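You operate a simulated robot arm through the tools that you are given. There is no shell and no other tool. Be economical: measure what you need, move in short steps, check, and stop when the job is done.

Carry out the task below with a simulated robot arm. There is one attempt and no reset: what you move stays moved.

Task
Close up the reel stand.
Fine: deep drawer shut, orange clamp closed on the reel, rocker off FULL, light off; reel, card, flap and top drawer stay as they are; leave the yellow knob.

Only the result counts: the job must be done as asked and must still hold three seconds after the hand-in. Knocking over, shifting, dropping, spilling or breaking anything else fails it.

Robot
A 7-joint arm with a fingered hand, fixed in place. Base frame: the origin is at the foot of the arm, x ahead of it, y to its left, z up; the work surface is at about z = 0.74. Lengths are in m, angles in degrees, forces in N, time in s.
With the tool pointing down near the work surface it reaches from about 0.1 to 0.78 m from the base axis. Its first joint turns from -143.0 to 143.0 degrees. Payload 3 kg.
The TCP is the grasp point between the finger pads, 0.026 m short of the fingertips. In the tool frame z runs along the fingers and y along their closing line. The gripper opens to 0.148 m. The gripper's body begins 0.073 m behind the TCP. The gripper is a hand of 3 fingers: y runs from the thumb to the fingers, the wrist lies at [0, 0, -0.229] in the tool frame, and closing takes about 1.5 s.
Orientation is that of the tool frame in the base frame, as [roll, pitch, yaw] about the fixed x, y, z axes, in that order (R = Rz(yaw) Ry(pitch) Rx(roll)). With the fingers straight down and closing along the base's y, the tool's x points along the base's -x, its y along +y and its z along -z.

Tools
- The arm moves only by the tool play_rows. Its argument "steps" is a list of rows, each a list of 6 numbers: the shift along the base's x, y, z in units of 200 mm (1.0 is 200 mm), then the turn, a rotation vector about the base's x, y, z in units of 60 degrees (1.0 is 60 degrees). In form: [[tx, ty, tz, rx, ry, rz], ...]. A call has 1 to 8 rows; each row is the pose to reach, as a shift and turn from the pose commanded when the call began. "claw" is the opening, from 0 (shut) to 1 (fully open), set as the call begins (left out, the last holds). A call with a number of a shift or a turn outside -1 to 1 is refused whole. Each row takes 0.2 s and may step no farther than 0.05 m and 8.6 degrees from the row before; otherwise, or with a gripper value out of range, the whole call is refused. Where a pose cannot be reached the arm comes as near as it can. A force on the tool above 40 N (or 10 N above the force at the start of the call, whichever is more), or a blocked arm, ends the call early, and 0.2 s more pass. The fingers move at their own pace (about 0.153 m/s each) and stop on an object; they squeeze with about 26 N. The grip force told is the motor's: it shows also when the fingers shut on nothing. Time passes only in rows, and 0.2 s behind the last, so rows that repeat a pose let the fingers close. It gives the time, the measured TCP pose, the force on the tool (base axes), the opening and the grip force at its end, in the units of the frame above (readings bear some noise), with the torque about the TCP (base axes, N m) and any sound that the robot's microphone picked up.
- Cameras (640 x 400 px; columns grow to the right, rows downward): "scene" is fixed at [0.0497, -0.6506, 1.3388]; the picture's right is [0.41, -0.91, 0.00], its down [-0.50, -0.22, -0.84] and it looks along [0.76, 0.35, -0.54] (base axes); focal length 298 px, centre (320, 200). "wrist" rides on the gripper at [0.068, -0.039, -0.09] in the tool frame; the picture's right is [0.50, 0.87, 0.00], its down [-0.66, 0.38, -0.65] and it looks along [-0.57, 0.33, 0.76] (tool axes); focal length 222 px, centre (320, 200).
- capture(camera): a new picture of that camera. No time passes.
- slide_trunk(by): slides the trunk up (or, below 0, down) by that many m; the arm rides with it, the base frame stays. It gives what a move gives, with no picture.
- hand_shape(shape): the hand has 3 fingers and takes this shape, open, in about a second: jaw (thumb against the fingers, like two jaws); tri (thumb and two fingers); tip (a fingertip pinch); poke (one finger out to press); point (the index stretched); flat (the hand flat); cup (the hand cupped); fist (a fist). The gripper value then closes the fingers along that shape, each until it touches; the sizes above hold for jaw. It gives what a move gives, with no picture.
- measure_at(camera, pixels): for up to 12 pixels [column, row] of the newest picture of that camera ("zoom" is the newest enlarged one), the place [x, y, z] in the base frame of the surface seen there, good to about 0.002 m. No time passes.
- inspect(camera, box): a new picture of the part [left, top, right, bottom] of that camera's present view, enlarged. No time passes.
- job_done(): hands the job in; it is judged then, once.

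Work in short steps. Measure before you move; look again where a grasp or a placing could have gone wrong, and mend it. You have 80 turns and 54 pictures in all, those below and enlarged ones among them. Open the gripper and draw the arm clear of the work before you hand the job in, unless the task says otherwise; then end with one line.

The tools are called as name(argument=value, ...) on one line, values as JSON. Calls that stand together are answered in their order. play_rows: Moves the arm, as the interface text tells. Its arguments: {"type":"object","properties":{"steps":{"type":"array","items":{"type":"array","items":{"type":"number"}}},"claw":{"type":"number"}},"required":["steps"]} The other tools are called the same way: slide_trunk (by) slides the trunk up or down; hand_shape (shape) gives the hand a shape; capture (camera) takes a picture; measure_at (camera, pixels) gives the place of the surface under pixels of a picture; inspect (camera, box) takes an enlarged picture of a part of a camera's view; job_done () hands the job in.

At the start:

```text
time_s: 0.0
tool_pos: [0.7607, -0.4898, 1.1526]
tcp_rot: [-180.0, -0.1, -180.0]
ft_force: [1.0, -0.4, 0.4]
wrist_torque: [0.02, 0.02, -0.04]
grip_width: 0.1478
gripper_force: 0.0
shape: jaw
trunk travel left (down, up): [-0.791, 0.099]
```

scene: 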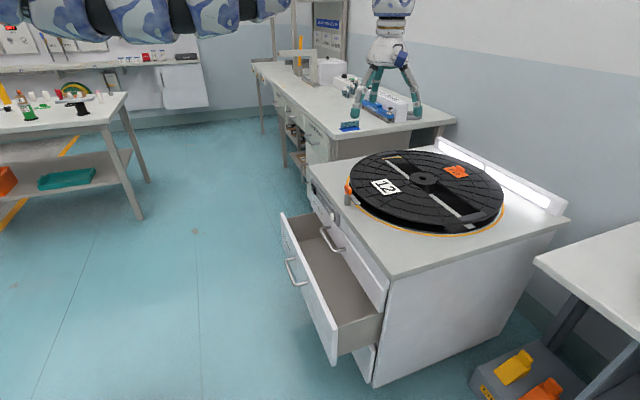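
wrist: 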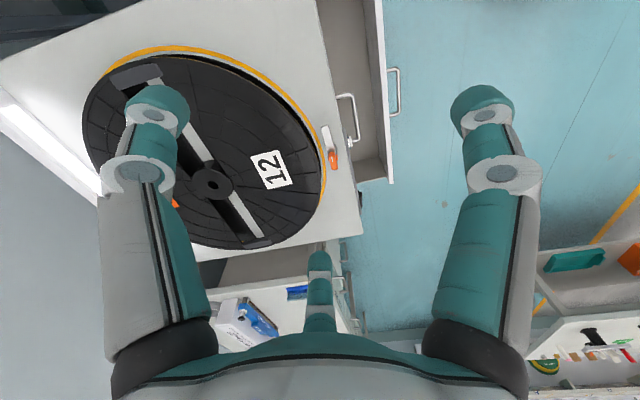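

The scene shows the reel stand with the deep drawer open (about 330,270) and an orange clamp near (348,190). I enlarge those areas for detail.

inspect(camera="scene", box=[270, 150, 400, 300])

inspect(camera="scene", box=[330, 120, 580, 260])

inspect(camera="wrist", box=[290, 60, 420, 280])

```text
2.67 times, centred on (335, 225) of scene
```

zoom: 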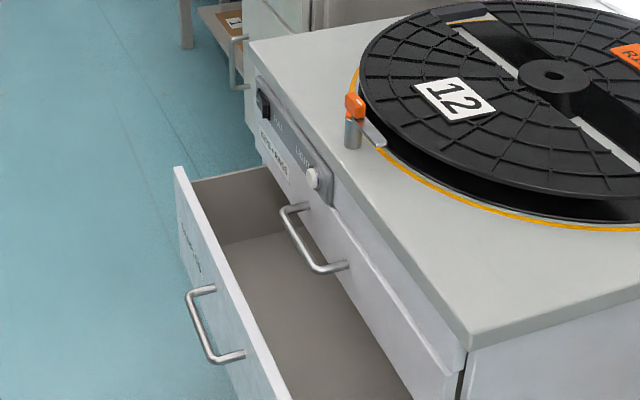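

```text
2.56 times, centred on (455, 190) of scene
```

zoom: 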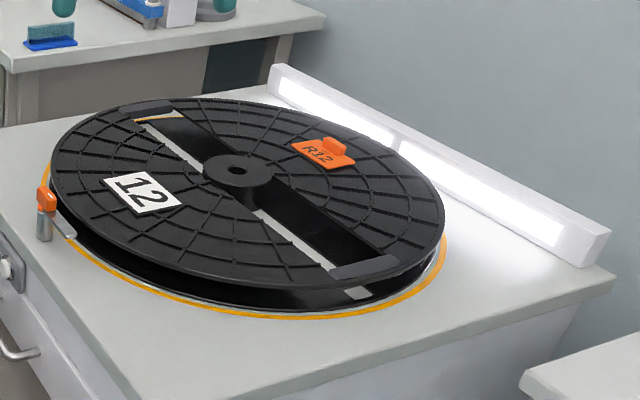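

```text
1.82 times, centred on (355, 170) of wrist
```

zoom: 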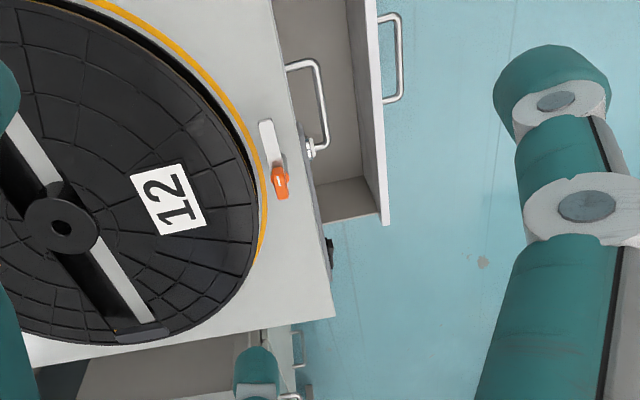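

I zoom tighter on the panel with rocker (about 325,190) and round knob (333,217), and the clamp.

inspect(camera="scene", box=[305, 170, 350, 235])

inspect(camera="scene", box=[330, 165, 375, 215])

inspect(camera="scene", box=[275, 205, 385, 365])

```text
6.15 times, centred on (328, 202) of scene
```

zoom: 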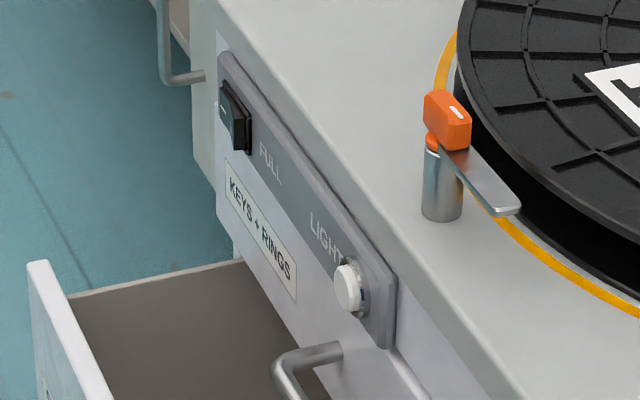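

```text
8.00 times, centred on (352, 190) of scene
```

zoom: 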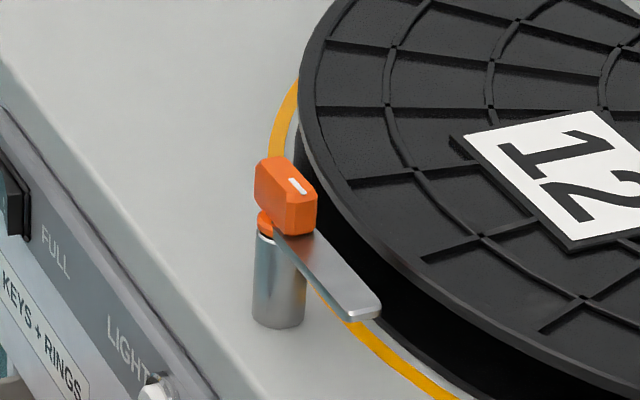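

```text
2.50 times, centred on (330, 285) of scene
```

zoom: 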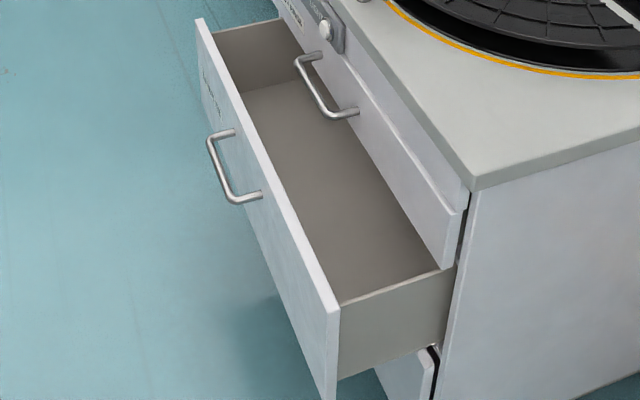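

The newest enlarged picture (275..385) covers drawer; I measure drawer front edges, handle, carcass, the flap below and the top drawer's front.

measure_at(camera="zoom", pixels=[[200, 24], [334, 310], [260, 170], [330, 385], [222, 135], [255, 197], [222, 180], [305, 57], [352, 113], [455, 225], [468, 260], [405, 375]])

inspect(camera="scene", box=[320, 280, 420, 390])

inspect(camera="scene", box=[305, 165, 365, 225])

```text
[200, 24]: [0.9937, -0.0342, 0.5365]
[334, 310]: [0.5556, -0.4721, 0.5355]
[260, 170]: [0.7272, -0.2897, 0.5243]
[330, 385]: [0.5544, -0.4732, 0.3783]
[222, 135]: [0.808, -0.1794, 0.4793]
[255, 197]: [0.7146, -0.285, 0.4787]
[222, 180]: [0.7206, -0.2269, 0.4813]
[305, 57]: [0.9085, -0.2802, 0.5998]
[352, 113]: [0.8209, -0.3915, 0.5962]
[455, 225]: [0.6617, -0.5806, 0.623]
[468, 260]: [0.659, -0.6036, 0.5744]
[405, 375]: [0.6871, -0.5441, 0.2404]
```

```text
3.64 times, centred on (370, 335) of scene
```

zoom: 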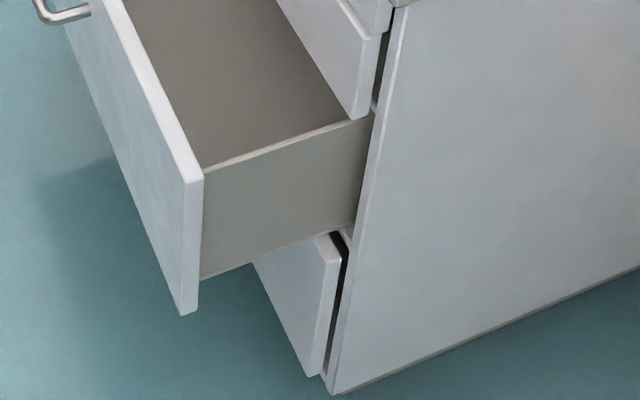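

```text
6.67 times, centred on (335, 195) of scene
```

zoom: 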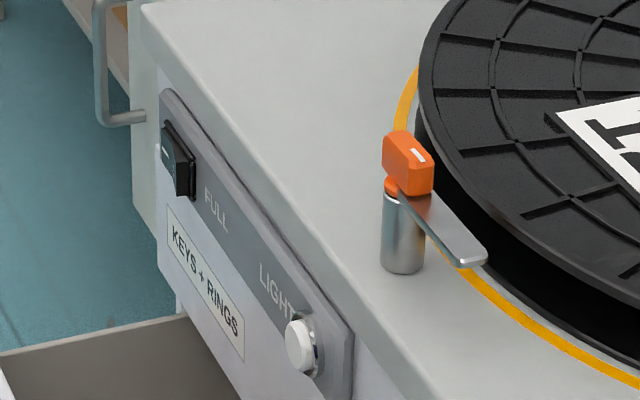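

I measure clamp and panel points in the newest enlarged picture (305..365): post, blade, orange grip, rocker, light button.

measure_at(camera="zoom", pixels=[[410, 150], [390, 150], [428, 180], [402, 250], [470, 255], [420, 205], [425, 90], [185, 180], [168, 145], [297, 345], [225, 215], [335, 345]])

measure_at(camera="scene", pixels=[[425, 180], [352, 183], [500, 195], [410, 155], [400, 265], [320, 170], [370, 370], [365, 365], [450, 175]])

```text
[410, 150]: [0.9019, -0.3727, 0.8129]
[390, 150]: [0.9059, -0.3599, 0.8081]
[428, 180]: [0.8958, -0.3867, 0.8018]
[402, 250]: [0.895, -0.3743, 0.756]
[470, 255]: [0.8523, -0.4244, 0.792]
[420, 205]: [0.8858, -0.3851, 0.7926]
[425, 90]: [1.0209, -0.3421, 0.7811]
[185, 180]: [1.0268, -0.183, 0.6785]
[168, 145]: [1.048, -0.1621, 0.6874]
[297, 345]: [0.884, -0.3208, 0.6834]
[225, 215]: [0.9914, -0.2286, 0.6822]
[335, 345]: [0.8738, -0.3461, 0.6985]
```

```text
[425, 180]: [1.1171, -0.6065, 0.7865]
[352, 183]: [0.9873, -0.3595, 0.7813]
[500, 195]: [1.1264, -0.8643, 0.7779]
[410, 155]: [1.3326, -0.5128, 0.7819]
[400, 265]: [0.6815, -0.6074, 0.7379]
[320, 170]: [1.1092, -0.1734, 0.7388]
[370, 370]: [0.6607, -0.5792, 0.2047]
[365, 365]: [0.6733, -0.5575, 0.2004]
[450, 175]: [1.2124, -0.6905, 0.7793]
```

Clamp post is at about (0.90,-0.376), blade toward (0.852,-0.424) at z 0.79; cabinet front runs at 45°. I bring the wrist camera round to look at the panel, staying high and clear.

play_rows(steps=[[-0.025, 0.18, -0.05, 0, 0, -0.125], [-0.05, 0.36, -0.1, 0, 0, -0.25], [-0.075, 0.54, -0.15, 0, 0, -0.375], [-0.1, 0.72, -0.2, 0, 0, -0.5], [-0.125, 0.9, -0.3, 0, 0, -0.625], [-0.15, 1.0, -0.4, 0, 0, -0.75], [-0.15, 1.0, -0.55, 0, 0, -0.875], [-0.15, 1.0, -0.7, 0, 0, -1.0]])

```text
time_s: 1.8
tool_pos: [0.7302, -0.2861, 1.0135]
tcp_rot: [-180.0, 0.0, 120.0]
ft_force: [-0.2, -0.2, -1.2]
wrist_torque: [0.0, -0.05, 0.03]
grip_width: 0.1481
gripper_force: 0.1
shape: jaw
out of reach, approached as far as the arm can: row 1, 2, 3, 4, 5
trunk travel left (down, up): [-0.791, 0.099]
```

Reached (0.73,-0.286,1.01). I continue to the viewing pose and take a wrist picture.

play_rows(steps=[[0, 0.2, -0.1, 0, 0, -0.1], [0, 0.4, -0.2, 0, 0, -0.2], [0.1, 0.6, -0.3, 0, 0, -0.25], [0.2, 0.78, -0.4, 0, 0, -0.25]])

capture(camera="wrist")

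```text
time_s: 2.8
tool_pos: [0.7722, -0.1312, 0.9309]
tcp_rot: [-179.8, 0.1, 104.8]
ft_force: [0.4, -0.2, 0.3]
wrist_torque: [-0.03, 0.04, 0.02]
grip_width: 0.1478
gripper_force: 0.0
shape: jaw
trunk travel left (down, up): [-0.791, 0.099]
```

```text
43 pictures are left
```

wrist: 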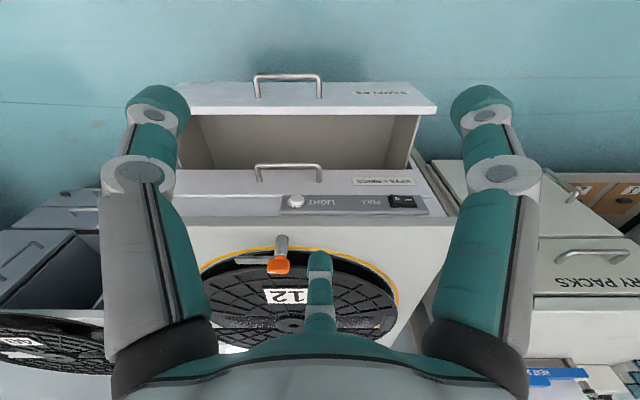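

The wrist view is upside down; panel is at (280-430, 205). I enlarge it and the clamp.

inspect(camera="wrist", box=[270, 170, 450, 225])

inspect(camera="wrist", box=[220, 225, 310, 285])

measure_at(camera="zoom", pixels=[[415, 270], [390, 310], [440, 300], [430, 110], [170, 220], [330, 240]])

```text
3.56 times, centred on (360, 198) of wrist
```

zoom: 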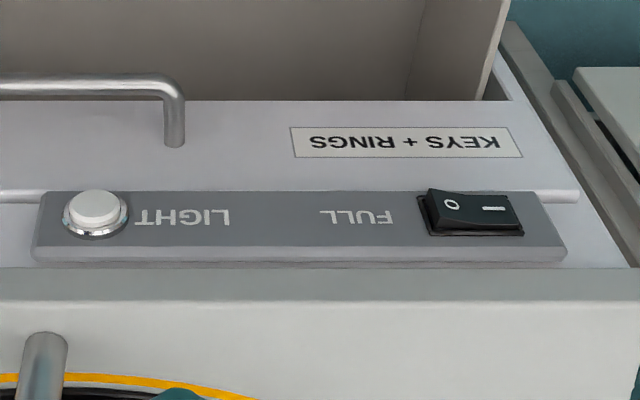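

```text
6.67 times, centred on (265, 255) of wrist
```

zoom: 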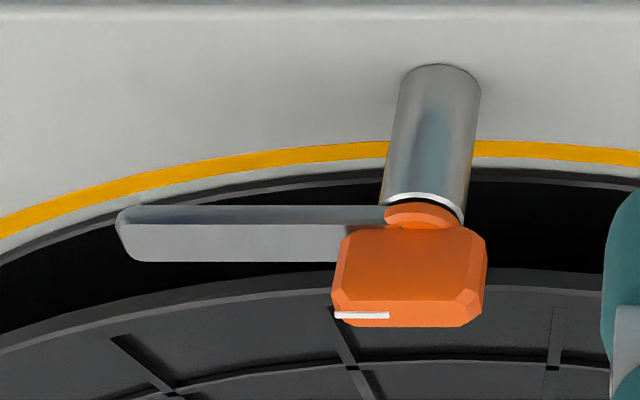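

```text
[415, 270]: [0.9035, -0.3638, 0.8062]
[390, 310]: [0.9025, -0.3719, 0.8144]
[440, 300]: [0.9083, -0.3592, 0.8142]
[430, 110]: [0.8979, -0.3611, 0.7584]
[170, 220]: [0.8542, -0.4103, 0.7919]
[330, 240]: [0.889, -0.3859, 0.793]
```

Rocker: "I" end pressed, "O" end (next to FULL) proud; light is a white push button. I re-enlarge the panel and measure.

inspect(camera="wrist", box=[270, 170, 450, 225])

measure_at(camera="zoom", pixels=[[440, 210], [452, 205], [494, 209], [515, 215], [430, 195], [95, 208], [95, 190], [300, 230], [300, 200], [550, 225], [125, 85], [400, 170]])

hand_shape(shape="poke")

capture(camera="wrist")

capture(camera="scene")

```text
3.56 times, centred on (360, 198) of wrist
```

zoom: 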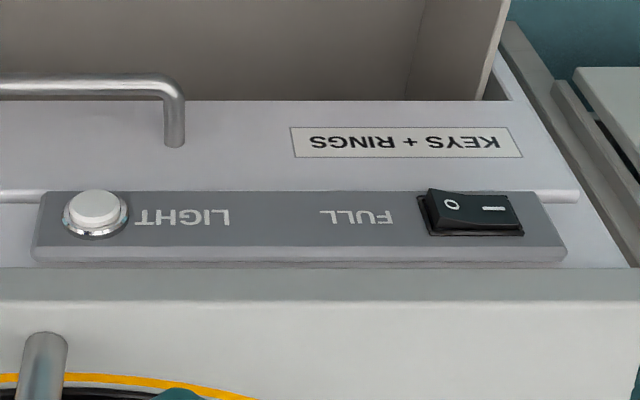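

```text
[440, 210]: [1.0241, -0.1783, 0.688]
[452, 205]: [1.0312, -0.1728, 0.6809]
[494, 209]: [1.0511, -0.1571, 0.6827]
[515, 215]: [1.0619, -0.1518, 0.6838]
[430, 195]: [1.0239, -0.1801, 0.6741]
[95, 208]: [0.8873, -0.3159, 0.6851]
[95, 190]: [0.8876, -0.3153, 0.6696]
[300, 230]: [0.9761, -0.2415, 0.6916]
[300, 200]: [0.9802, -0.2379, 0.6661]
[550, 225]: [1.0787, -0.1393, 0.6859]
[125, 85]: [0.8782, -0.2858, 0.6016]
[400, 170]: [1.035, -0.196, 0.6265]
```

```text
time_s: 3.7
tool_pos: [0.7716, -0.1315, 0.9322]
tcp_rot: [-179.9, -0.1, 104.9]
ft_force: [0.6, 0.9, -0.5]
wrist_torque: [0.03, 0.01, 0.02]
grip_width: 0.0
gripper_force: 0.0
shape: poke
trunk travel left (down, up): [-0.791, 0.099]
```

```text
39 pictures are left
```

wrist: 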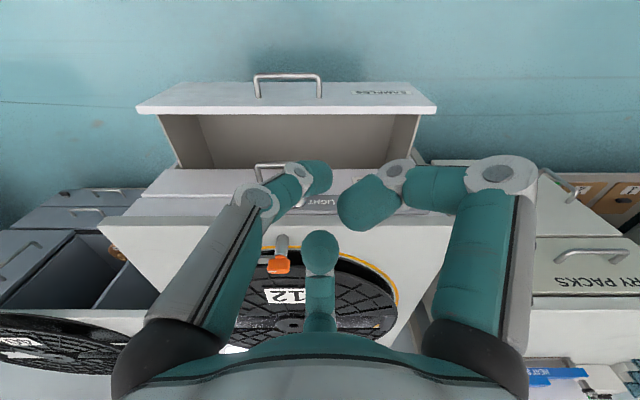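

```text
38 pictures are left
```

scene: 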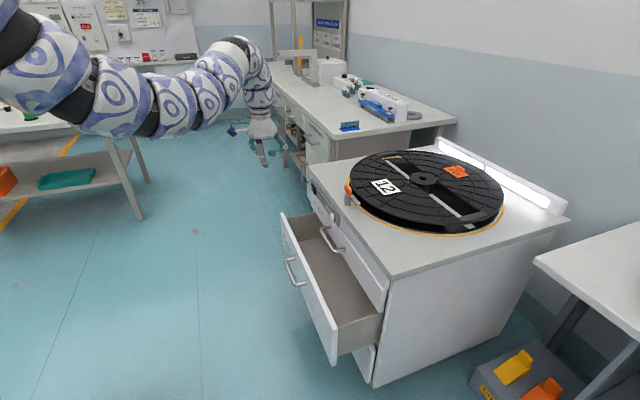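

The hand changed to poke; I need to know which finger is out, so I measure finger surfaces in the wrist picture and enlarge the hand in the scene.

measure_at(camera="wrist", pixels=[[320, 240], [320, 268], [320, 310], [355, 205], [395, 180], [320, 178], [295, 172], [260, 200]])

inspect(camera="scene", box=[215, 90, 305, 180])

```text
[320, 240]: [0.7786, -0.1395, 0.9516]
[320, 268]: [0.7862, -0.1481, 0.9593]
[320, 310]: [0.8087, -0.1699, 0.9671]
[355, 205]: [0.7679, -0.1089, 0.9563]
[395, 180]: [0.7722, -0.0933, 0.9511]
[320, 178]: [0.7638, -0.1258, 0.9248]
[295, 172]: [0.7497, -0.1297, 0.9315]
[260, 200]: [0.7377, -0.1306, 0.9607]
```

```text
4.44 times, centred on (260, 135) of scene
```

zoom: 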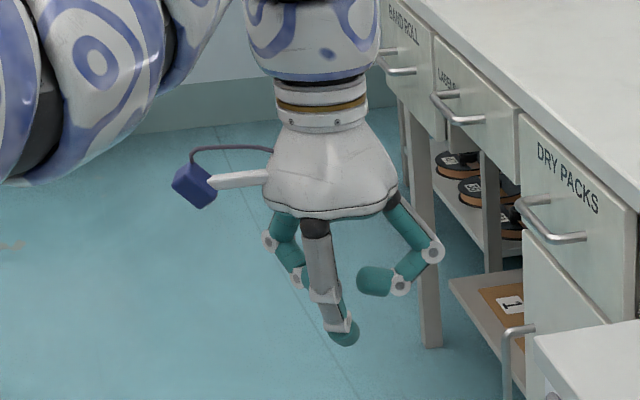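

The outstretched finger lies along the tool axis near the TCP. I tilt the tool toward horizontal, facing the panel along (0.707,-0.707), standing off in front of it.

play_rows(steps=[[0.03, 0.03, -0.06, -0.0884, -0.0884, 0], [0.06, 0.06, -0.12, -0.1768, -0.1768, 0], [0.09, 0.09, -0.18, -0.2652, -0.2652, 0], [0.12, 0.12, -0.24, -0.3536, -0.3536, 0], [0.15, 0.15, -0.3, -0.442, -0.442, 0], [0.18, 0.18, -0.36, -0.5304, -0.5304, 0], [0.21, 0.21, -0.42, -0.6188, -0.6188, 0], [0.24, 0.24, -0.48, -0.7071, -0.7071, 0]])

capture(camera="scene")

```text
time_s: 5.5
tool_pos: [0.819, -0.0824, 0.8385]
tcp_rot: [139.0, 48.7, 85.9]
ft_force: [0.0, -0.5, 0.3]
wrist_torque: [-0.01, -0.01, 0.01]
grip_width: 0.0
gripper_force: 0.0
shape: poke
trunk travel left (down, up): [-0.791, 0.099]
```

```text
36 pictures are left
```

scene: 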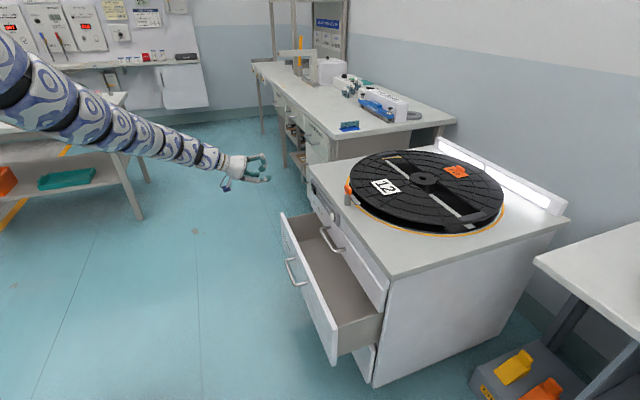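

The pose works and is clear. I finish the tilt to 80° and go to a standoff about 65 mm in front of the rocker's O end.

play_rows(steps=[[0.122, -0.021, -0.122, -0.0393, -0.0393, 0], [0.244, -0.042, -0.245, -0.0786, -0.0786, 0], [0.366, -0.063, -0.367, -0.118, -0.118, 0], [0.489, -0.084, -0.49, -0.157, -0.157, 0], [0.611, -0.105, -0.612, -0.196, -0.196, 0], [0.733, -0.126, -0.735, -0.2357, -0.2357, 0], [0.733, -0.126, -0.735, -0.2357, -0.2357, 0]])

inspect(camera="scene", box=[250, 130, 370, 250])

capture(camera="wrist")

```text
time_s: 7.1
tool_pos: [0.7854, -0.1435, 0.8241]
tcp_rot: [114.5, 57.7, 66.0]
ft_force: [-0.3, 1.0, -0.6]
wrist_torque: [-0.01, -0.01, -0.05]
grip_width: 0.0
gripper_force: 0.1
shape: poke
out of reach, approached as far as the arm can: row 1, 2, 3, 4, 5, 6, 7
trunk travel left (down, up): [-0.791, 0.099]
```

```text
3.33 times, centred on (310, 190) of scene
```

zoom: 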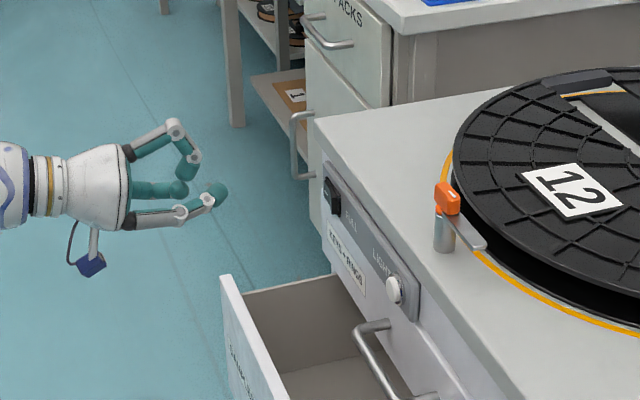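

```text
34 pictures are left
```

wrist: 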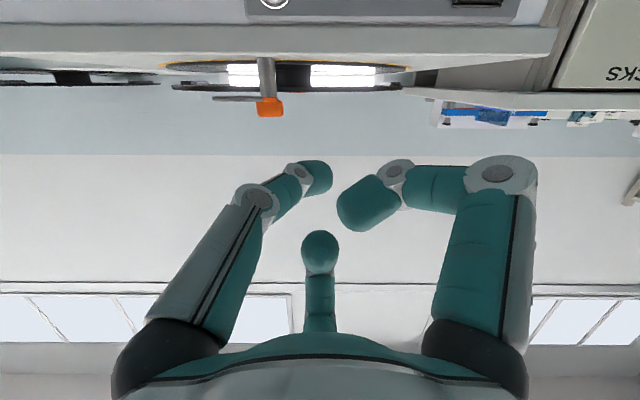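

The arm is at its reach limit since the shoulder sits high, so I lower the trunk 0.2 m (tool ends at z≈0.62, still in front of and above the open drawer).

slide_trunk(by=-0.2)

play_rows(steps=[[0, 0.1, 0.2, 0, 0, 0], [0, 0.2, 0.4, 0, 0, 0], [0, 0.3, 0.6, 0, 0, 0], [0, 0.3, 0.8, 0, 0, 0]])

```text
time_s: 9.3
tool_pos: [0.7849, -0.1464, 0.6233]
tcp_rot: [114.8, 57.8, 66.1]
ft_force: [-0.7, 0.0, 0.2]
wrist_torque: [0.0, 0.02, 0.01]
grip_width: 0.0002
gripper_force: 0.1
shape: poke
trunk travel left (down, up): [-0.591, 0.299]
```

```text
time_s: 10.3
tool_pos: [0.7849, -0.0855, 0.7854]
tcp_rot: [114.9, 57.7, 66.2]
ft_force: [0.1, 0.7, 0.1]
wrist_torque: [0.02, 0.0, 0.0]
grip_width: 0.0001
gripper_force: 0.0
shape: poke
trunk travel left (down, up): [-0.591, 0.299]
```

That gave the height back; I lower the trunk another 0.2 m so the arm is level with the panel, then check orientation.

slide_trunk(by=-0.2)

capture(camera="scene")

```text
time_s: 12.4
tool_pos: [0.7844, -0.0868, 0.5834]
tcp_rot: [114.8, 57.9, 66.1]
ft_force: [0.0, -0.4, 0.6]
wrist_torque: [-0.01, 0.0, 0.0]
grip_width: 0.0001
gripper_force: 0.0
shape: poke
trunk travel left (down, up): [-0.391, 0.499]
```

```text
33 pictures are left
```

scene: 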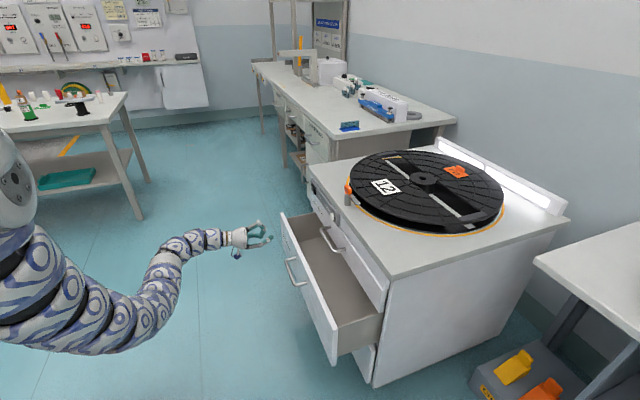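

Arm is now level; tool axis is ≈(0.69,-0.69,-0.22). I raise to z≈0.689 and move to the standoff in front of the rocker O end.

play_rows(steps=[[0, 0, 0.2, 0, 0, 0], [0.05, 0, 0.4, 0, 0, 0], [0.25, -0.02, 0.53, 0, 0, 0], [0.45, -0.06, 0.53, 0, 0, 0], [0.65, -0.1, 0.53, 0, 0, 0], [0.85, -0.14, 0.53, 0, 0, 0], [0.96, -0.165, 0.53, 0, 0, 0], [0.96, -0.165, 0.53, 0, 0, 0]])

inspect(camera="scene", box=[270, 150, 360, 230])

```text
time_s: 14.2
tool_pos: [0.9768, -0.1204, 0.6919]
tcp_rot: [114.8, 57.7, 66.1]
ft_force: [-0.1, -0.2, -0.1]
wrist_torque: [0.0, -0.02, 0.01]
grip_width: 0.0001
gripper_force: 0.0
shape: poke
trunk travel left (down, up): [-0.391, 0.499]
```

```text
5.00 times, centred on (315, 190) of scene
```

zoom: 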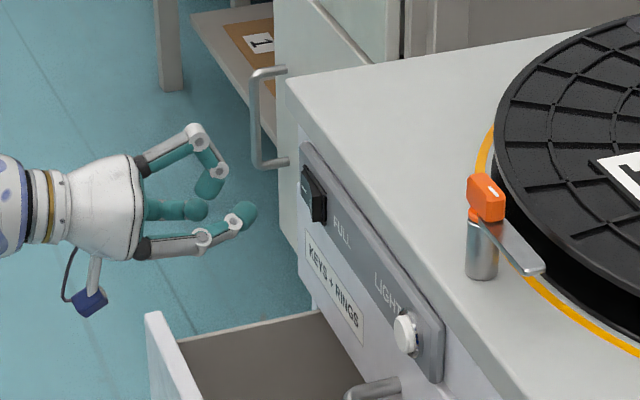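

The poking fingertip is at zoom (248,215); I measure it and its neighbours.

measure_at(camera="zoom", pixels=[[252, 214], [245, 222], [240, 210], [208, 195], [200, 209], [312, 185], [308, 200], [195, 130]])

```text
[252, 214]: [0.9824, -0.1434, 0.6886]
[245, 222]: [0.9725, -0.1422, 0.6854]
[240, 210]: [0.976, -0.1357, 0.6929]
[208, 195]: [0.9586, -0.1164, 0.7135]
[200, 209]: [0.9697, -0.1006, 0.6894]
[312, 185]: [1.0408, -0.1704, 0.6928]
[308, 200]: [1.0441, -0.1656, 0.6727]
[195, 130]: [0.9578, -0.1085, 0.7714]
```

Tip is at d≈-0.80, aligned with O end (rocker surface d≈-0.852). I push inward in small steps, listening for a click.

play_rows(steps=[[0.1, -0.1, 0, 0, 0, 0], [0.159, -0.159, 0, 0, 0, 0], [0.175, -0.175, 0, 0, 0, 0], [0.19, -0.19, 0, 0, 0, 0], [0.205, -0.205, 0, 0, 0, 0], [0.205, -0.205, 0, 0, 0, 0]])

inspect(camera="scene", box=[290, 160, 350, 220])

```text
time_s: 15.5
tool_pos: [1.0152, -0.1555, 0.688]
tcp_rot: [115.2, 57.7, 66.6]
ft_force: [-13.7, 7.3, 0.0]
wrist_torque: [0.0, 0.0, -0.08]
grip_width: 0.0
gripper_force: 0.0
shape: poke
trunk travel left (down, up): [-0.391, 0.499]
stopped in row 6: the force on the tool passed its limit at 45 N (the readings are from after the stop); the commanded pose is now the measured one
```

```text
6.67 times, centred on (320, 190) of scene
```

zoom: 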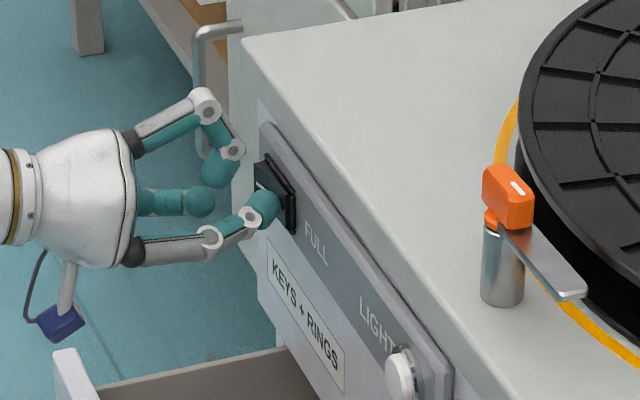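

Force limit hit at tip d≈-0.853 with no click. I back off and look at the rocker.

play_rows(steps=[[-0.1, 0.1, 0, 0, 0, 0], [-0.25, 0.25, 0, 0, 0, 0]])

inspect(camera="scene", box=[305, 170, 345, 210])

```text
time_s: 16.1
tool_pos: [0.9668, -0.1079, 0.6884]
tcp_rot: [115.2, 57.8, 66.4]
ft_force: [-0.1, -0.7, -0.1]
wrist_torque: [0.01, 0.01, -0.02]
grip_width: 0.0003
gripper_force: 0.1
shape: poke
trunk travel left (down, up): [-0.391, 0.499]
```

```text
10.00 times, centred on (325, 190) of scene
```

zoom: 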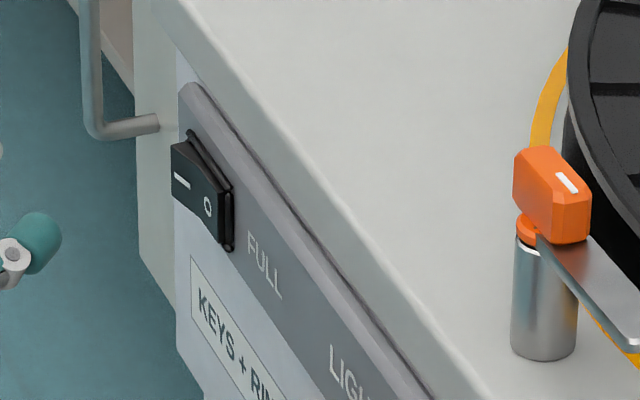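

The I end is now proud and O pressed: rocker is off. Next I shift along the panel to stand off in front of the white LIGHT button (s≈0.402, z≈0.684).

play_rows(steps=[[-0.13, -0.15, 0, 0, 0, 0], [-0.27, -0.31, 0, 0, 0, 0], [-0.4, -0.47, 0, 0, 0, 0], [-0.53, -0.62, 0, 0, 0, 0], [-0.672, -0.76, 0, 0, 0, 0], [-0.672, -0.76, 0, 0, 0, 0]])

inspect(camera="scene", box=[280, 170, 370, 250])

measure_at(camera="zoom", pixels=[[375, 235], [385, 235]])

```text
time_s: 17.5
tool_pos: [0.831, -0.2569, 0.6901]
tcp_rot: [115.2, 57.7, 66.4]
ft_force: [-0.1, -0.1, 0.1]
wrist_torque: [-0.03, -0.01, 0.01]
grip_width: 0.0
gripper_force: 0.1
shape: poke
trunk travel left (down, up): [-0.391, 0.499]
```

```text
5.00 times, centred on (325, 210) of scene
```

zoom: 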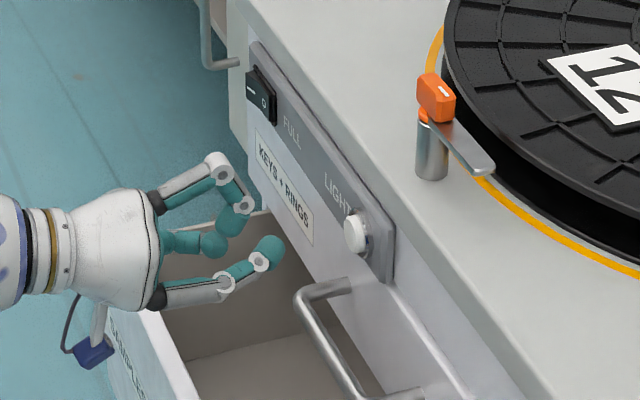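

```text
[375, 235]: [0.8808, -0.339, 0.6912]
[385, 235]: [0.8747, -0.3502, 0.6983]
```

Aligned with the button (s 0.406 vs 0.402). I press gently inward step by step, then release.

play_rows(steps=[[0.1, -0.12, 0, 0, 0, 0], [0.18, -0.2, 0, 0, 0, 0], [0.195, -0.215, 0, 0, 0, 0], [0.205, -0.225, 0, 0, 0, 0], [0.215, -0.235, 0, 0, 0, 0], [0.215, -0.235, 0, 0, 0, 0]])

capture(camera="scene")

```text
time_s: 18.9
tool_pos: [0.8736, -0.3048, 0.6894]
tcp_rot: [115.2, 57.7, 66.6]
ft_force: [-27.0, 16.6, -3.1]
wrist_torque: [0.09, 0.08, -0.22]
grip_width: 0.0001
gripper_force: 0.0
shape: poke
trunk travel left (down, up): [-0.391, 0.499]
heard: click
```

```text
28 pictures are left
```

scene: 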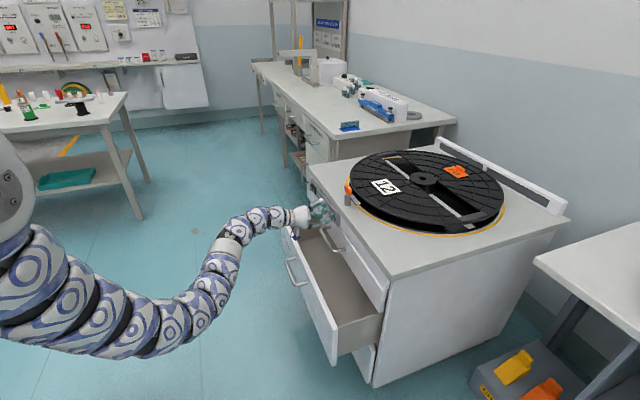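

Click heard and the light bar is dark. I withdraw straight out past the drawer front before going down.

play_rows(steps=[[-0.15, 0.15, 0, 0, 0, 0], [-0.32, 0.32, 0, 0, 0, 0], [-0.49, 0.49, 0, 0, 0, 0], [-0.66, 0.66, 0, 0, 0, 0], [-0.825, 0.825, 0, 0, 0, 0], [-0.7, 0.95, 0, 0, 0, 0], [-0.65, 1.0, 0, 0, 0, 0]])

play_rows(steps=[[0.12, 0.12, 0, 0, 0, 0], [0.24, 0.24, 0, 0, 0, 0], [0.24, 0.24, 0, 0, 0, 0]])

slide_trunk(by=-0.2)

capture(camera="scene")

```text
time_s: 20.5
tool_pos: [0.7441, -0.104, 0.691]
tcp_rot: [115.0, 57.8, 66.5]
ft_force: [0.7, 0.0, -0.1]
wrist_torque: [0.03, 0.01, 0.0]
grip_width: 0.0
gripper_force: 0.1
shape: poke
trunk travel left (down, up): [-0.391, 0.499]
```

```text
time_s: 21.3
tool_pos: [0.7903, -0.0582, 0.689]
tcp_rot: [115.2, 57.6, 66.5]
ft_force: [-0.9, -0.5, 0.1]
wrist_torque: [-0.04, -0.02, -0.02]
grip_width: 0.0
gripper_force: 0.1
shape: poke
trunk travel left (down, up): [-0.391, 0.499]
```

```text
time_s: 23.4
tool_pos: [0.7916, -0.0581, 0.489]
tcp_rot: [115.1, 57.8, 66.6]
ft_force: [0.8, 0.4, -0.4]
wrist_torque: [0.0, -0.01, -0.01]
grip_width: 0.0
gripper_force: 0.1
shape: poke
trunk travel left (down, up): [-0.191, 0.699]
```

```text
27 pictures are left
```

scene: 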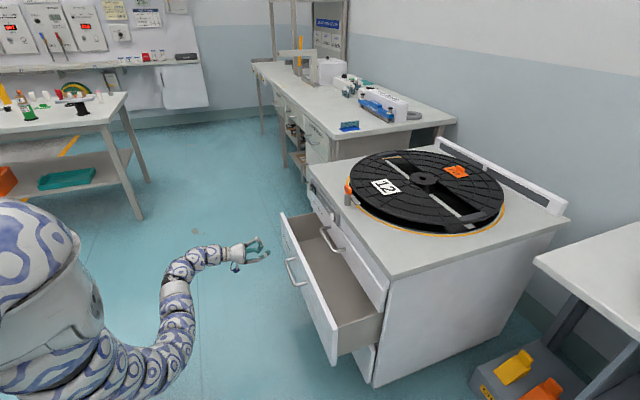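

Tip is in front of the drawer face beside the handle (s≈0.52, z≈0.483). I push inward about 0.2 m at a moderate speed.

play_rows(steps=[[0.1, -0.1, 0, 0, 0, 0], [0.2, -0.2, 0, 0, 0, 0], [0.3, -0.3, 0, 0, 0, 0], [0.38, -0.38, 0, 0, 0, 0], [0.46, -0.46, 0, 0, 0, 0], [0.54, -0.54, 0, 0, 0, 0], [0.62, -0.62, 0, 0, 0, 0], [0.7, -0.7, 0, 0, 0, 0]])

inspect(camera="scene", box=[240, 170, 420, 390])

```text
time_s: 25.2
tool_pos: [0.9314, -0.1992, 0.4903]
tcp_rot: [115.2, 57.7, 66.6]
ft_force: [-0.2, 0.3, 0.4]
wrist_torque: [0.0, -0.02, 0.0]
grip_width: 0.0
gripper_force: 0.0
shape: poke
trunk travel left (down, up): [-0.191, 0.699]
```

```text
1.82 times, centred on (330, 280) of scene
```

zoom: 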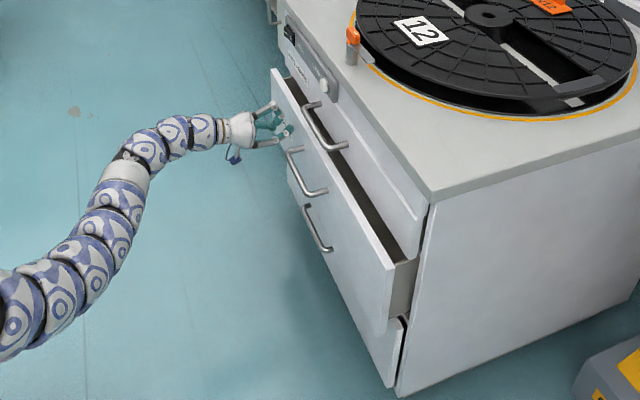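

Drawer moved in smoothly with nothing else touched. I continue in small steps to its stop.

play_rows(steps=[[0.04, -0.04, 0, 0, 0, 0], [0.08, -0.08, 0, 0, 0, 0], [0.11, -0.11, 0, 0, 0, 0], [0.14, -0.14, 0, 0, 0, 0], [0.16, -0.16, 0, 0, 0, 0], [0.18, -0.18, 0, 0, 0, 0], [0.2, -0.2, 0, 0, 0, 0]])

inspect(camera="scene", box=[270, 170, 420, 390])

```text
time_s: 26.6
tool_pos: [0.965, -0.2274, 0.4881]
tcp_rot: [115.6, 57.7, 67.2]
ft_force: [-9.6, 8.5, -0.4]
wrist_torque: [0.04, 0.02, -0.01]
grip_width: 0.0002
gripper_force: 0.1
shape: poke
trunk travel left (down, up): [-0.191, 0.699]
stopped in row 6: the force on the tool passed its limit at 49 N (the readings are from after the stop); the commanded pose is now the measured one
```

```text
1.82 times, centred on (345, 280) of scene
```

zoom: 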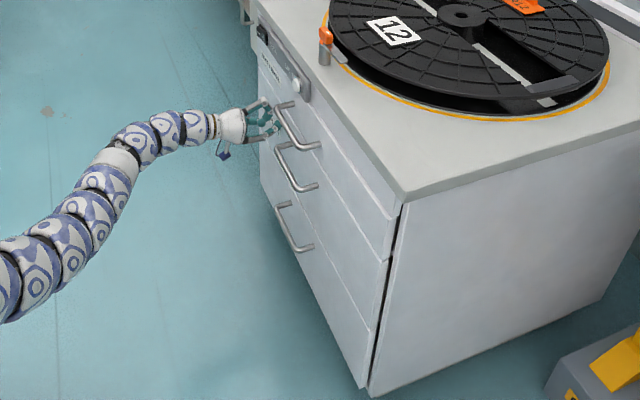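

The drawer hit its stop and looks flush. I withdraw and examine it.

play_rows(steps=[[-0.1, 0.1, 0, 0, 0, 0], [-0.25, 0.25, 0, 0, 0, 0], [-0.4, 0.4, 0, 0, 0, 0], [-0.55, 0.55, 0, 0, 0, 0], [-0.7, 0.7, 0, 0, 0, 0], [-0.85, 0.85, 0, 0, 0, 0]])

inspect(camera="scene", box=[300, 170, 400, 390])

```text
time_s: 28.0
tool_pos: [0.794, -0.0613, 0.4893]
tcp_rot: [115.5, 57.8, 66.9]
ft_force: [-0.8, -0.8, 0.0]
wrist_torque: [0.03, -0.02, 0.0]
grip_width: 0.0
gripper_force: 0.3
shape: poke
trunk travel left (down, up): [-0.191, 0.699]
```

```text
1.82 times, centred on (350, 280) of scene
```

zoom: 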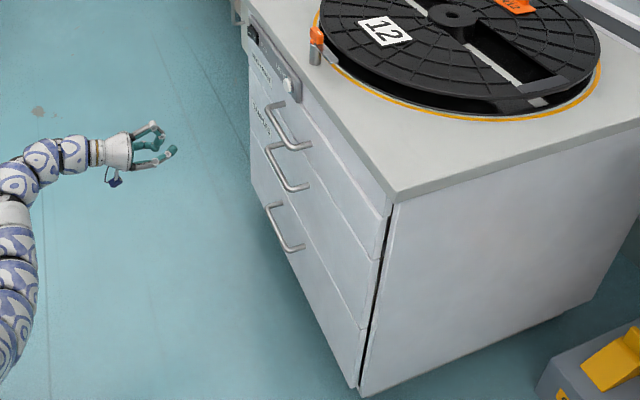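

Drawer is flush. For the clamp I raise the trunk 0.4 m and turn the tool back toward vertical, standing clear of the table, then try the "point" shape to see how far the finger leads.

slide_trunk(by=0.4)

play_rows(steps=[[0, 0, 0.08, 0.085, 0.085, 0], [0, 0, 0.16, 0.17, 0.17, 0], [0, 0, 0.24, 0.255, 0.255, 0], [0, 0, 0.3, 0.34, 0.34, 0], [0, 0, 0.3, 0.425, 0.425, 0], [0, 0, 0.3, 0.51, 0.51, 0], [0, 0, 0.3, 0.595, 0.595, 0], [0, 0, 0.3, 0.672, 0.672, 0]])

hand_shape(shape="point")

inspect(camera="scene", box=[220, 80, 380, 220])

capture(camera="wrist")

```text
time_s: 31.8
tool_pos: [0.7948, -0.0612, 0.8883]
tcp_rot: [115.7, 57.9, 67.0]
ft_force: [0.4, 0.2, 0.6]
wrist_torque: [-0.02, -0.01, 0.0]
grip_width: 0.0
gripper_force: 0.0
shape: poke
trunk travel left (down, up): [-0.591, 0.299]
```

```text
time_s: 33.6
tool_pos: [0.7938, -0.0601, 0.9488]
tcp_rot: [170.0, 17.0, 103.9]
ft_force: [-0.1, 0.8, -0.1]
wrist_torque: [-0.02, 0.01, -0.02]
grip_width: 0.0002
gripper_force: 0.0
shape: poke
trunk travel left (down, up): [-0.591, 0.299]
```

```text
time_s: 34.5
tool_pos: [0.7934, -0.0618, 0.9488]
tcp_rot: [169.9, 17.1, 103.8]
ft_force: [-0.4, -0.6, -0.3]
wrist_torque: [0.02, -0.04, 0.03]
grip_width: 0.1418
gripper_force: 0.1
shape: point
trunk travel left (down, up): [-0.591, 0.299]
```

```text
2.86 times, centred on (300, 150) of scene
```

zoom: 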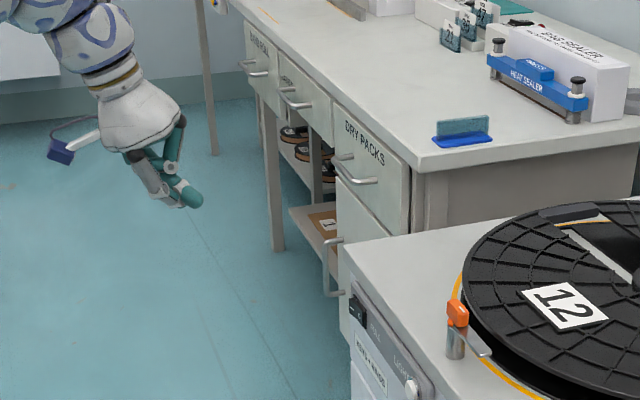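

```text
22 pictures are left
```

wrist: 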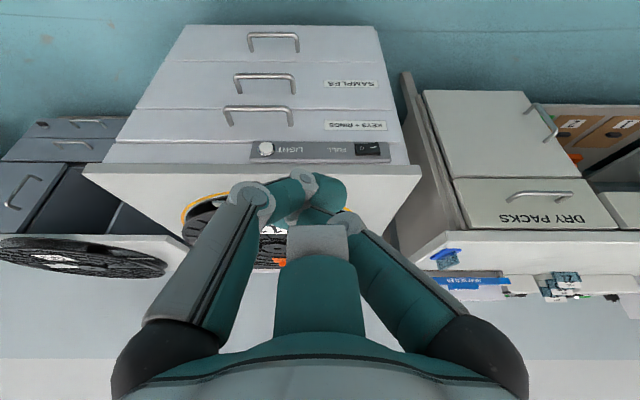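

Point bundles the fingers, so I return to poke (single leading finger) and measure the clamp precisely in an enlarged view.

hand_shape(shape="poke")

inspect(camera="scene", box=[335, 170, 380, 215])

```text
time_s: 35.4
tool_pos: [0.7942, -0.0612, 0.9481]
tcp_rot: [170.0, 17.1, 103.8]
ft_force: [0.3, 0.6, -0.5]
wrist_torque: [-0.03, -0.02, 0.0]
grip_width: 0.0002
gripper_force: 0.0
shape: poke
trunk travel left (down, up): [-0.591, 0.299]
```

```text
8.89 times, centred on (358, 192) of scene
```

zoom: 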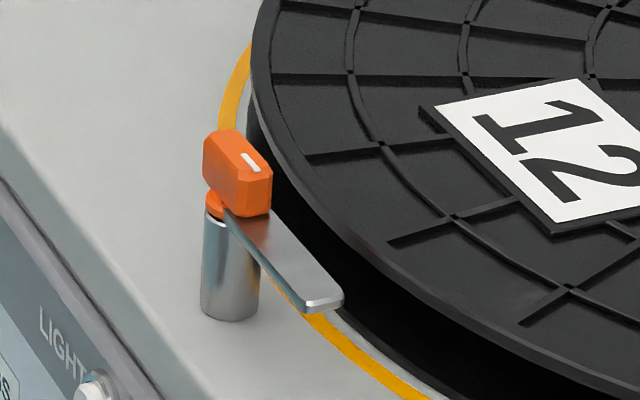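

I measure orange grip corners, blade corners and the reel's top rim.

measure_at(camera="zoom", pixels=[[212, 140], [235, 134], [264, 172], [238, 178], [337, 292], [308, 303], [280, 222], [245, 232], [310, 311], [276, 165], [300, 210], [355, 262]])

measure_at(camera="zoom", pixels=[[255, 60], [430, 318], [230, 300], [120, 180], [60, 150], [230, 190], [290, 260]])

```text
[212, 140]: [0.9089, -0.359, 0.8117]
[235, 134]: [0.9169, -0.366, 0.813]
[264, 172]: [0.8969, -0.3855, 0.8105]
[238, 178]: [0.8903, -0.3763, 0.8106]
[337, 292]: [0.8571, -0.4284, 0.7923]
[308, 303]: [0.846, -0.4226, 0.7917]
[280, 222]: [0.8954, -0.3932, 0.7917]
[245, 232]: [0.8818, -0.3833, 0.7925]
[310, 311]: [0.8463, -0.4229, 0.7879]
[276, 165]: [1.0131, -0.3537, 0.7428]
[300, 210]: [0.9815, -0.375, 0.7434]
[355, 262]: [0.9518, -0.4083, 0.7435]
```

```text
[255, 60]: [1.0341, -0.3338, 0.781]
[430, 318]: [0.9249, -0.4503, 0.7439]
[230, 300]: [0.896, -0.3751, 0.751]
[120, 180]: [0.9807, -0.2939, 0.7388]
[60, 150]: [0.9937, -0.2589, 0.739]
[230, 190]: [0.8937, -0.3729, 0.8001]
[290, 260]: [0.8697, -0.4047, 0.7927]
```

Blade: z 0.788–0.792, centreline d≈-0.902, pivot s≈0.377; reel rim edge d≈-0.934 at z 0.781. I travel over at safe height to a point outside the blade's free end.

play_rows(steps=[[0, -0.2, -0.05, 0, 0, 0], [0, -0.4, -0.1, 0, 0, 0], [0, -0.6, -0.15, 0, 0, 0], [0, -0.8, -0.2, 0, 0, 0], [0, -0.98, -0.25, 0, 0, 0]])

play_rows(steps=[[0.05, -0.15, -0.03, 0, 0, 0], [0.1, -0.3, -0.06, 0, 0, 0], [0.15, -0.45, -0.1, 0, 0, 0], [0.2, -0.575, -0.14, 0, 0, 0], [0.2, -0.575, -0.14, 0, 0, 0]])

inspect(camera="scene", box=[310, 140, 400, 220])

```text
time_s: 36.6
tool_pos: [0.7944, -0.2559, 0.8994]
tcp_rot: [170.0, 17.0, 103.7]
ft_force: [0.1, -0.4, -0.6]
wrist_torque: [-0.04, 0.02, 0.03]
grip_width: 0.0002
gripper_force: 0.1
shape: poke
trunk travel left (down, up): [-0.591, 0.299]
```

```text
time_s: 37.8
tool_pos: [0.8325, -0.3714, 0.869]
tcp_rot: [170.0, 17.0, 103.8]
ft_force: [0.7, 0.2, 0.3]
wrist_torque: [0.02, 0.0, 0.03]
grip_width: 0.0
gripper_force: 0.1
shape: poke
trunk travel left (down, up): [-0.591, 0.299]
```

```text
5.00 times, centred on (355, 180) of scene
```

zoom: 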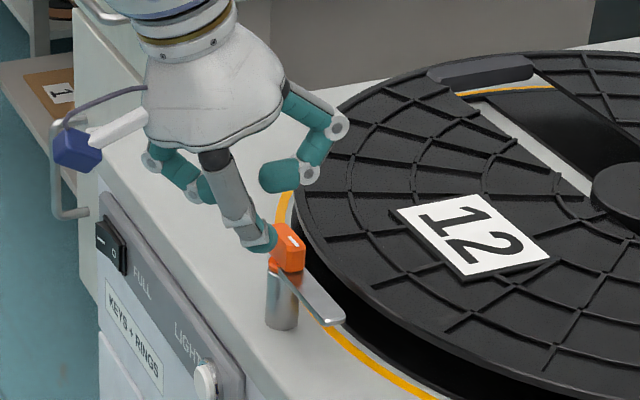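

The fingertip is visible at zoom (266,245). I measure it to calibrate its lowest point before descending.

measure_at(camera="zoom", pixels=[[262, 249], [268, 248], [256, 248], [273, 236], [266, 235], [270, 178], [285, 190], [200, 190]])

```text
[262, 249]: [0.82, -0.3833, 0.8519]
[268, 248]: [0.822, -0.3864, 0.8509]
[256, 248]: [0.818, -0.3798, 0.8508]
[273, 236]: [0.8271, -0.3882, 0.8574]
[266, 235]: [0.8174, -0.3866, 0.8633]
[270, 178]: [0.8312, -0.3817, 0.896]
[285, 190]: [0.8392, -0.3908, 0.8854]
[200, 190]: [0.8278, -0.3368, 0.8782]
```

Tip bottom is around z≈0.845–0.848 with TCP at 0.869. I descend 61 mm beside the blade (outside it) and re-check.

play_rows(steps=[[0.0, 0.0, -0.1, 0, 0, 0], [0.0, 0.0, -0.2, 0, 0, 0], [0.0, 0.0, -0.27, 0, 0, 0], [0.0, 0.0, -0.305, 0, 0, 0], [0.0, 0.0, -0.305, 0, 0, 0]])

inspect(camera="scene", box=[325, 165, 380, 215])

```text
time_s: 39.0
tool_pos: [0.8338, -0.3725, 0.8097]
tcp_rot: [170.0, 17.0, 103.8]
ft_force: [-0.5, -0.2, -0.5]
wrist_torque: [0.0, 0.01, 0.03]
grip_width: 0.0
gripper_force: 0.0
shape: poke
trunk travel left (down, up): [-0.591, 0.299]
```

```text
8.00 times, centred on (352, 190) of scene
```

zoom: 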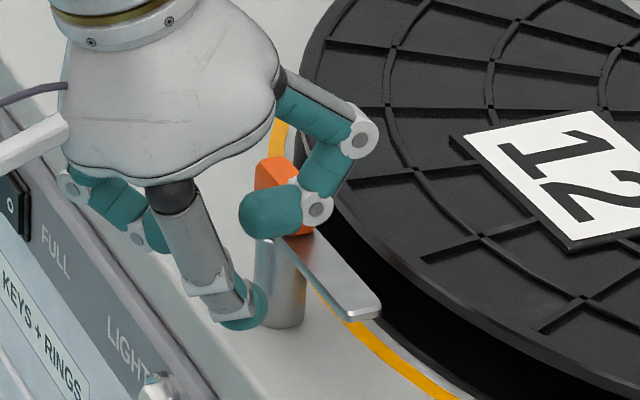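

I measure the poking tip (250,320) and the inner curled finger (270,215),(320,170) relative to blade and grip.

measure_at(camera="zoom", pixels=[[240, 328], [258, 322], [263, 305], [258, 298], [270, 235], [250, 215], [295, 220], [320, 218], [320, 170], [340, 180], [358, 140], [270, 170]])

```text
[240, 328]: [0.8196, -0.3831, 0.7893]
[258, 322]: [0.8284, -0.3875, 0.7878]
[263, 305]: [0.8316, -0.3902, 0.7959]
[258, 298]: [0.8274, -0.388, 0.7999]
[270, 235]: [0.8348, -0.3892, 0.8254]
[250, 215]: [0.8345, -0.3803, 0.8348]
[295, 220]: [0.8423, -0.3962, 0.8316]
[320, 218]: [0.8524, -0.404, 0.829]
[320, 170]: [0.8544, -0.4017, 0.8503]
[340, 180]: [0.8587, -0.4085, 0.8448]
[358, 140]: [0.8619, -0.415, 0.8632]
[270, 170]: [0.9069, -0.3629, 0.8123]
```

The +s-side curled finger would come over the orange grip later in the swing. I raise 50 mm and roll the hand about its own axis by 70° so its fingers clear the grip.

play_rows(steps=[[0, 0, 0.15, 0, 0, 0], [0, 0, 0.25, -0.033, 0.033, 0.131], [0, 0, 0.25, -0.066, 0.066, 0.262], [0, 0, 0.25, -0.1, 0.099, 0.393], [0, 0, 0.25, -0.133, 0.131, 0.523], [0, 0, 0.25, -0.166, 0.164, 0.654], [0, 0, 0.25, -0.199, 0.197, 0.785]])

play_rows(steps=[[0, 0, 0, -0.027, 0.026, 0.105], [0, 0, 0, -0.053, 0.053, 0.21], [0, 0, 0, -0.08, 0.079, 0.314], [0, 0, 0, -0.08, 0.079, 0.314]])

inspect(camera="scene", box=[310, 140, 400, 220])

```text
time_s: 40.6
tool_pos: [0.834, -0.3717, 0.8592]
tcp_rot: [-172.9, 18.5, 156.5]
ft_force: [0.5, 0.1, 0.0]
wrist_torque: [0.0, 0.02, -0.03]
grip_width: 0.0002
gripper_force: 0.1
shape: poke
trunk travel left (down, up): [-0.591, 0.299]
```

```text
time_s: 41.6
tool_pos: [0.8347, -0.3719, 0.8591]
tcp_rot: [-166.9, 15.1, 177.1]
ft_force: [-1.1, 0.2, 0.3]
wrist_torque: [0.02, 0.01, 0.04]
grip_width: 0.0
gripper_force: 0.1
shape: poke
trunk travel left (down, up): [-0.591, 0.299]
```

```text
5.00 times, centred on (355, 180) of scene
```

zoom: 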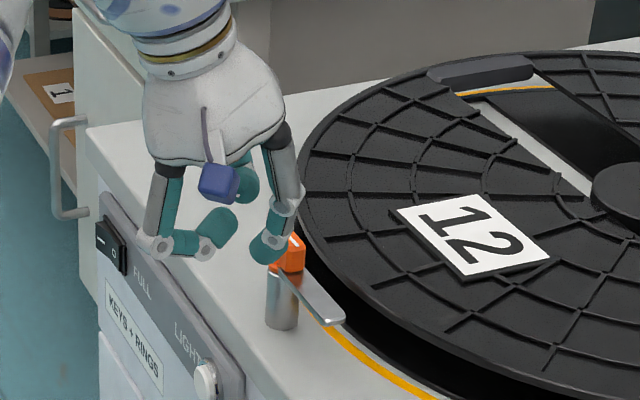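

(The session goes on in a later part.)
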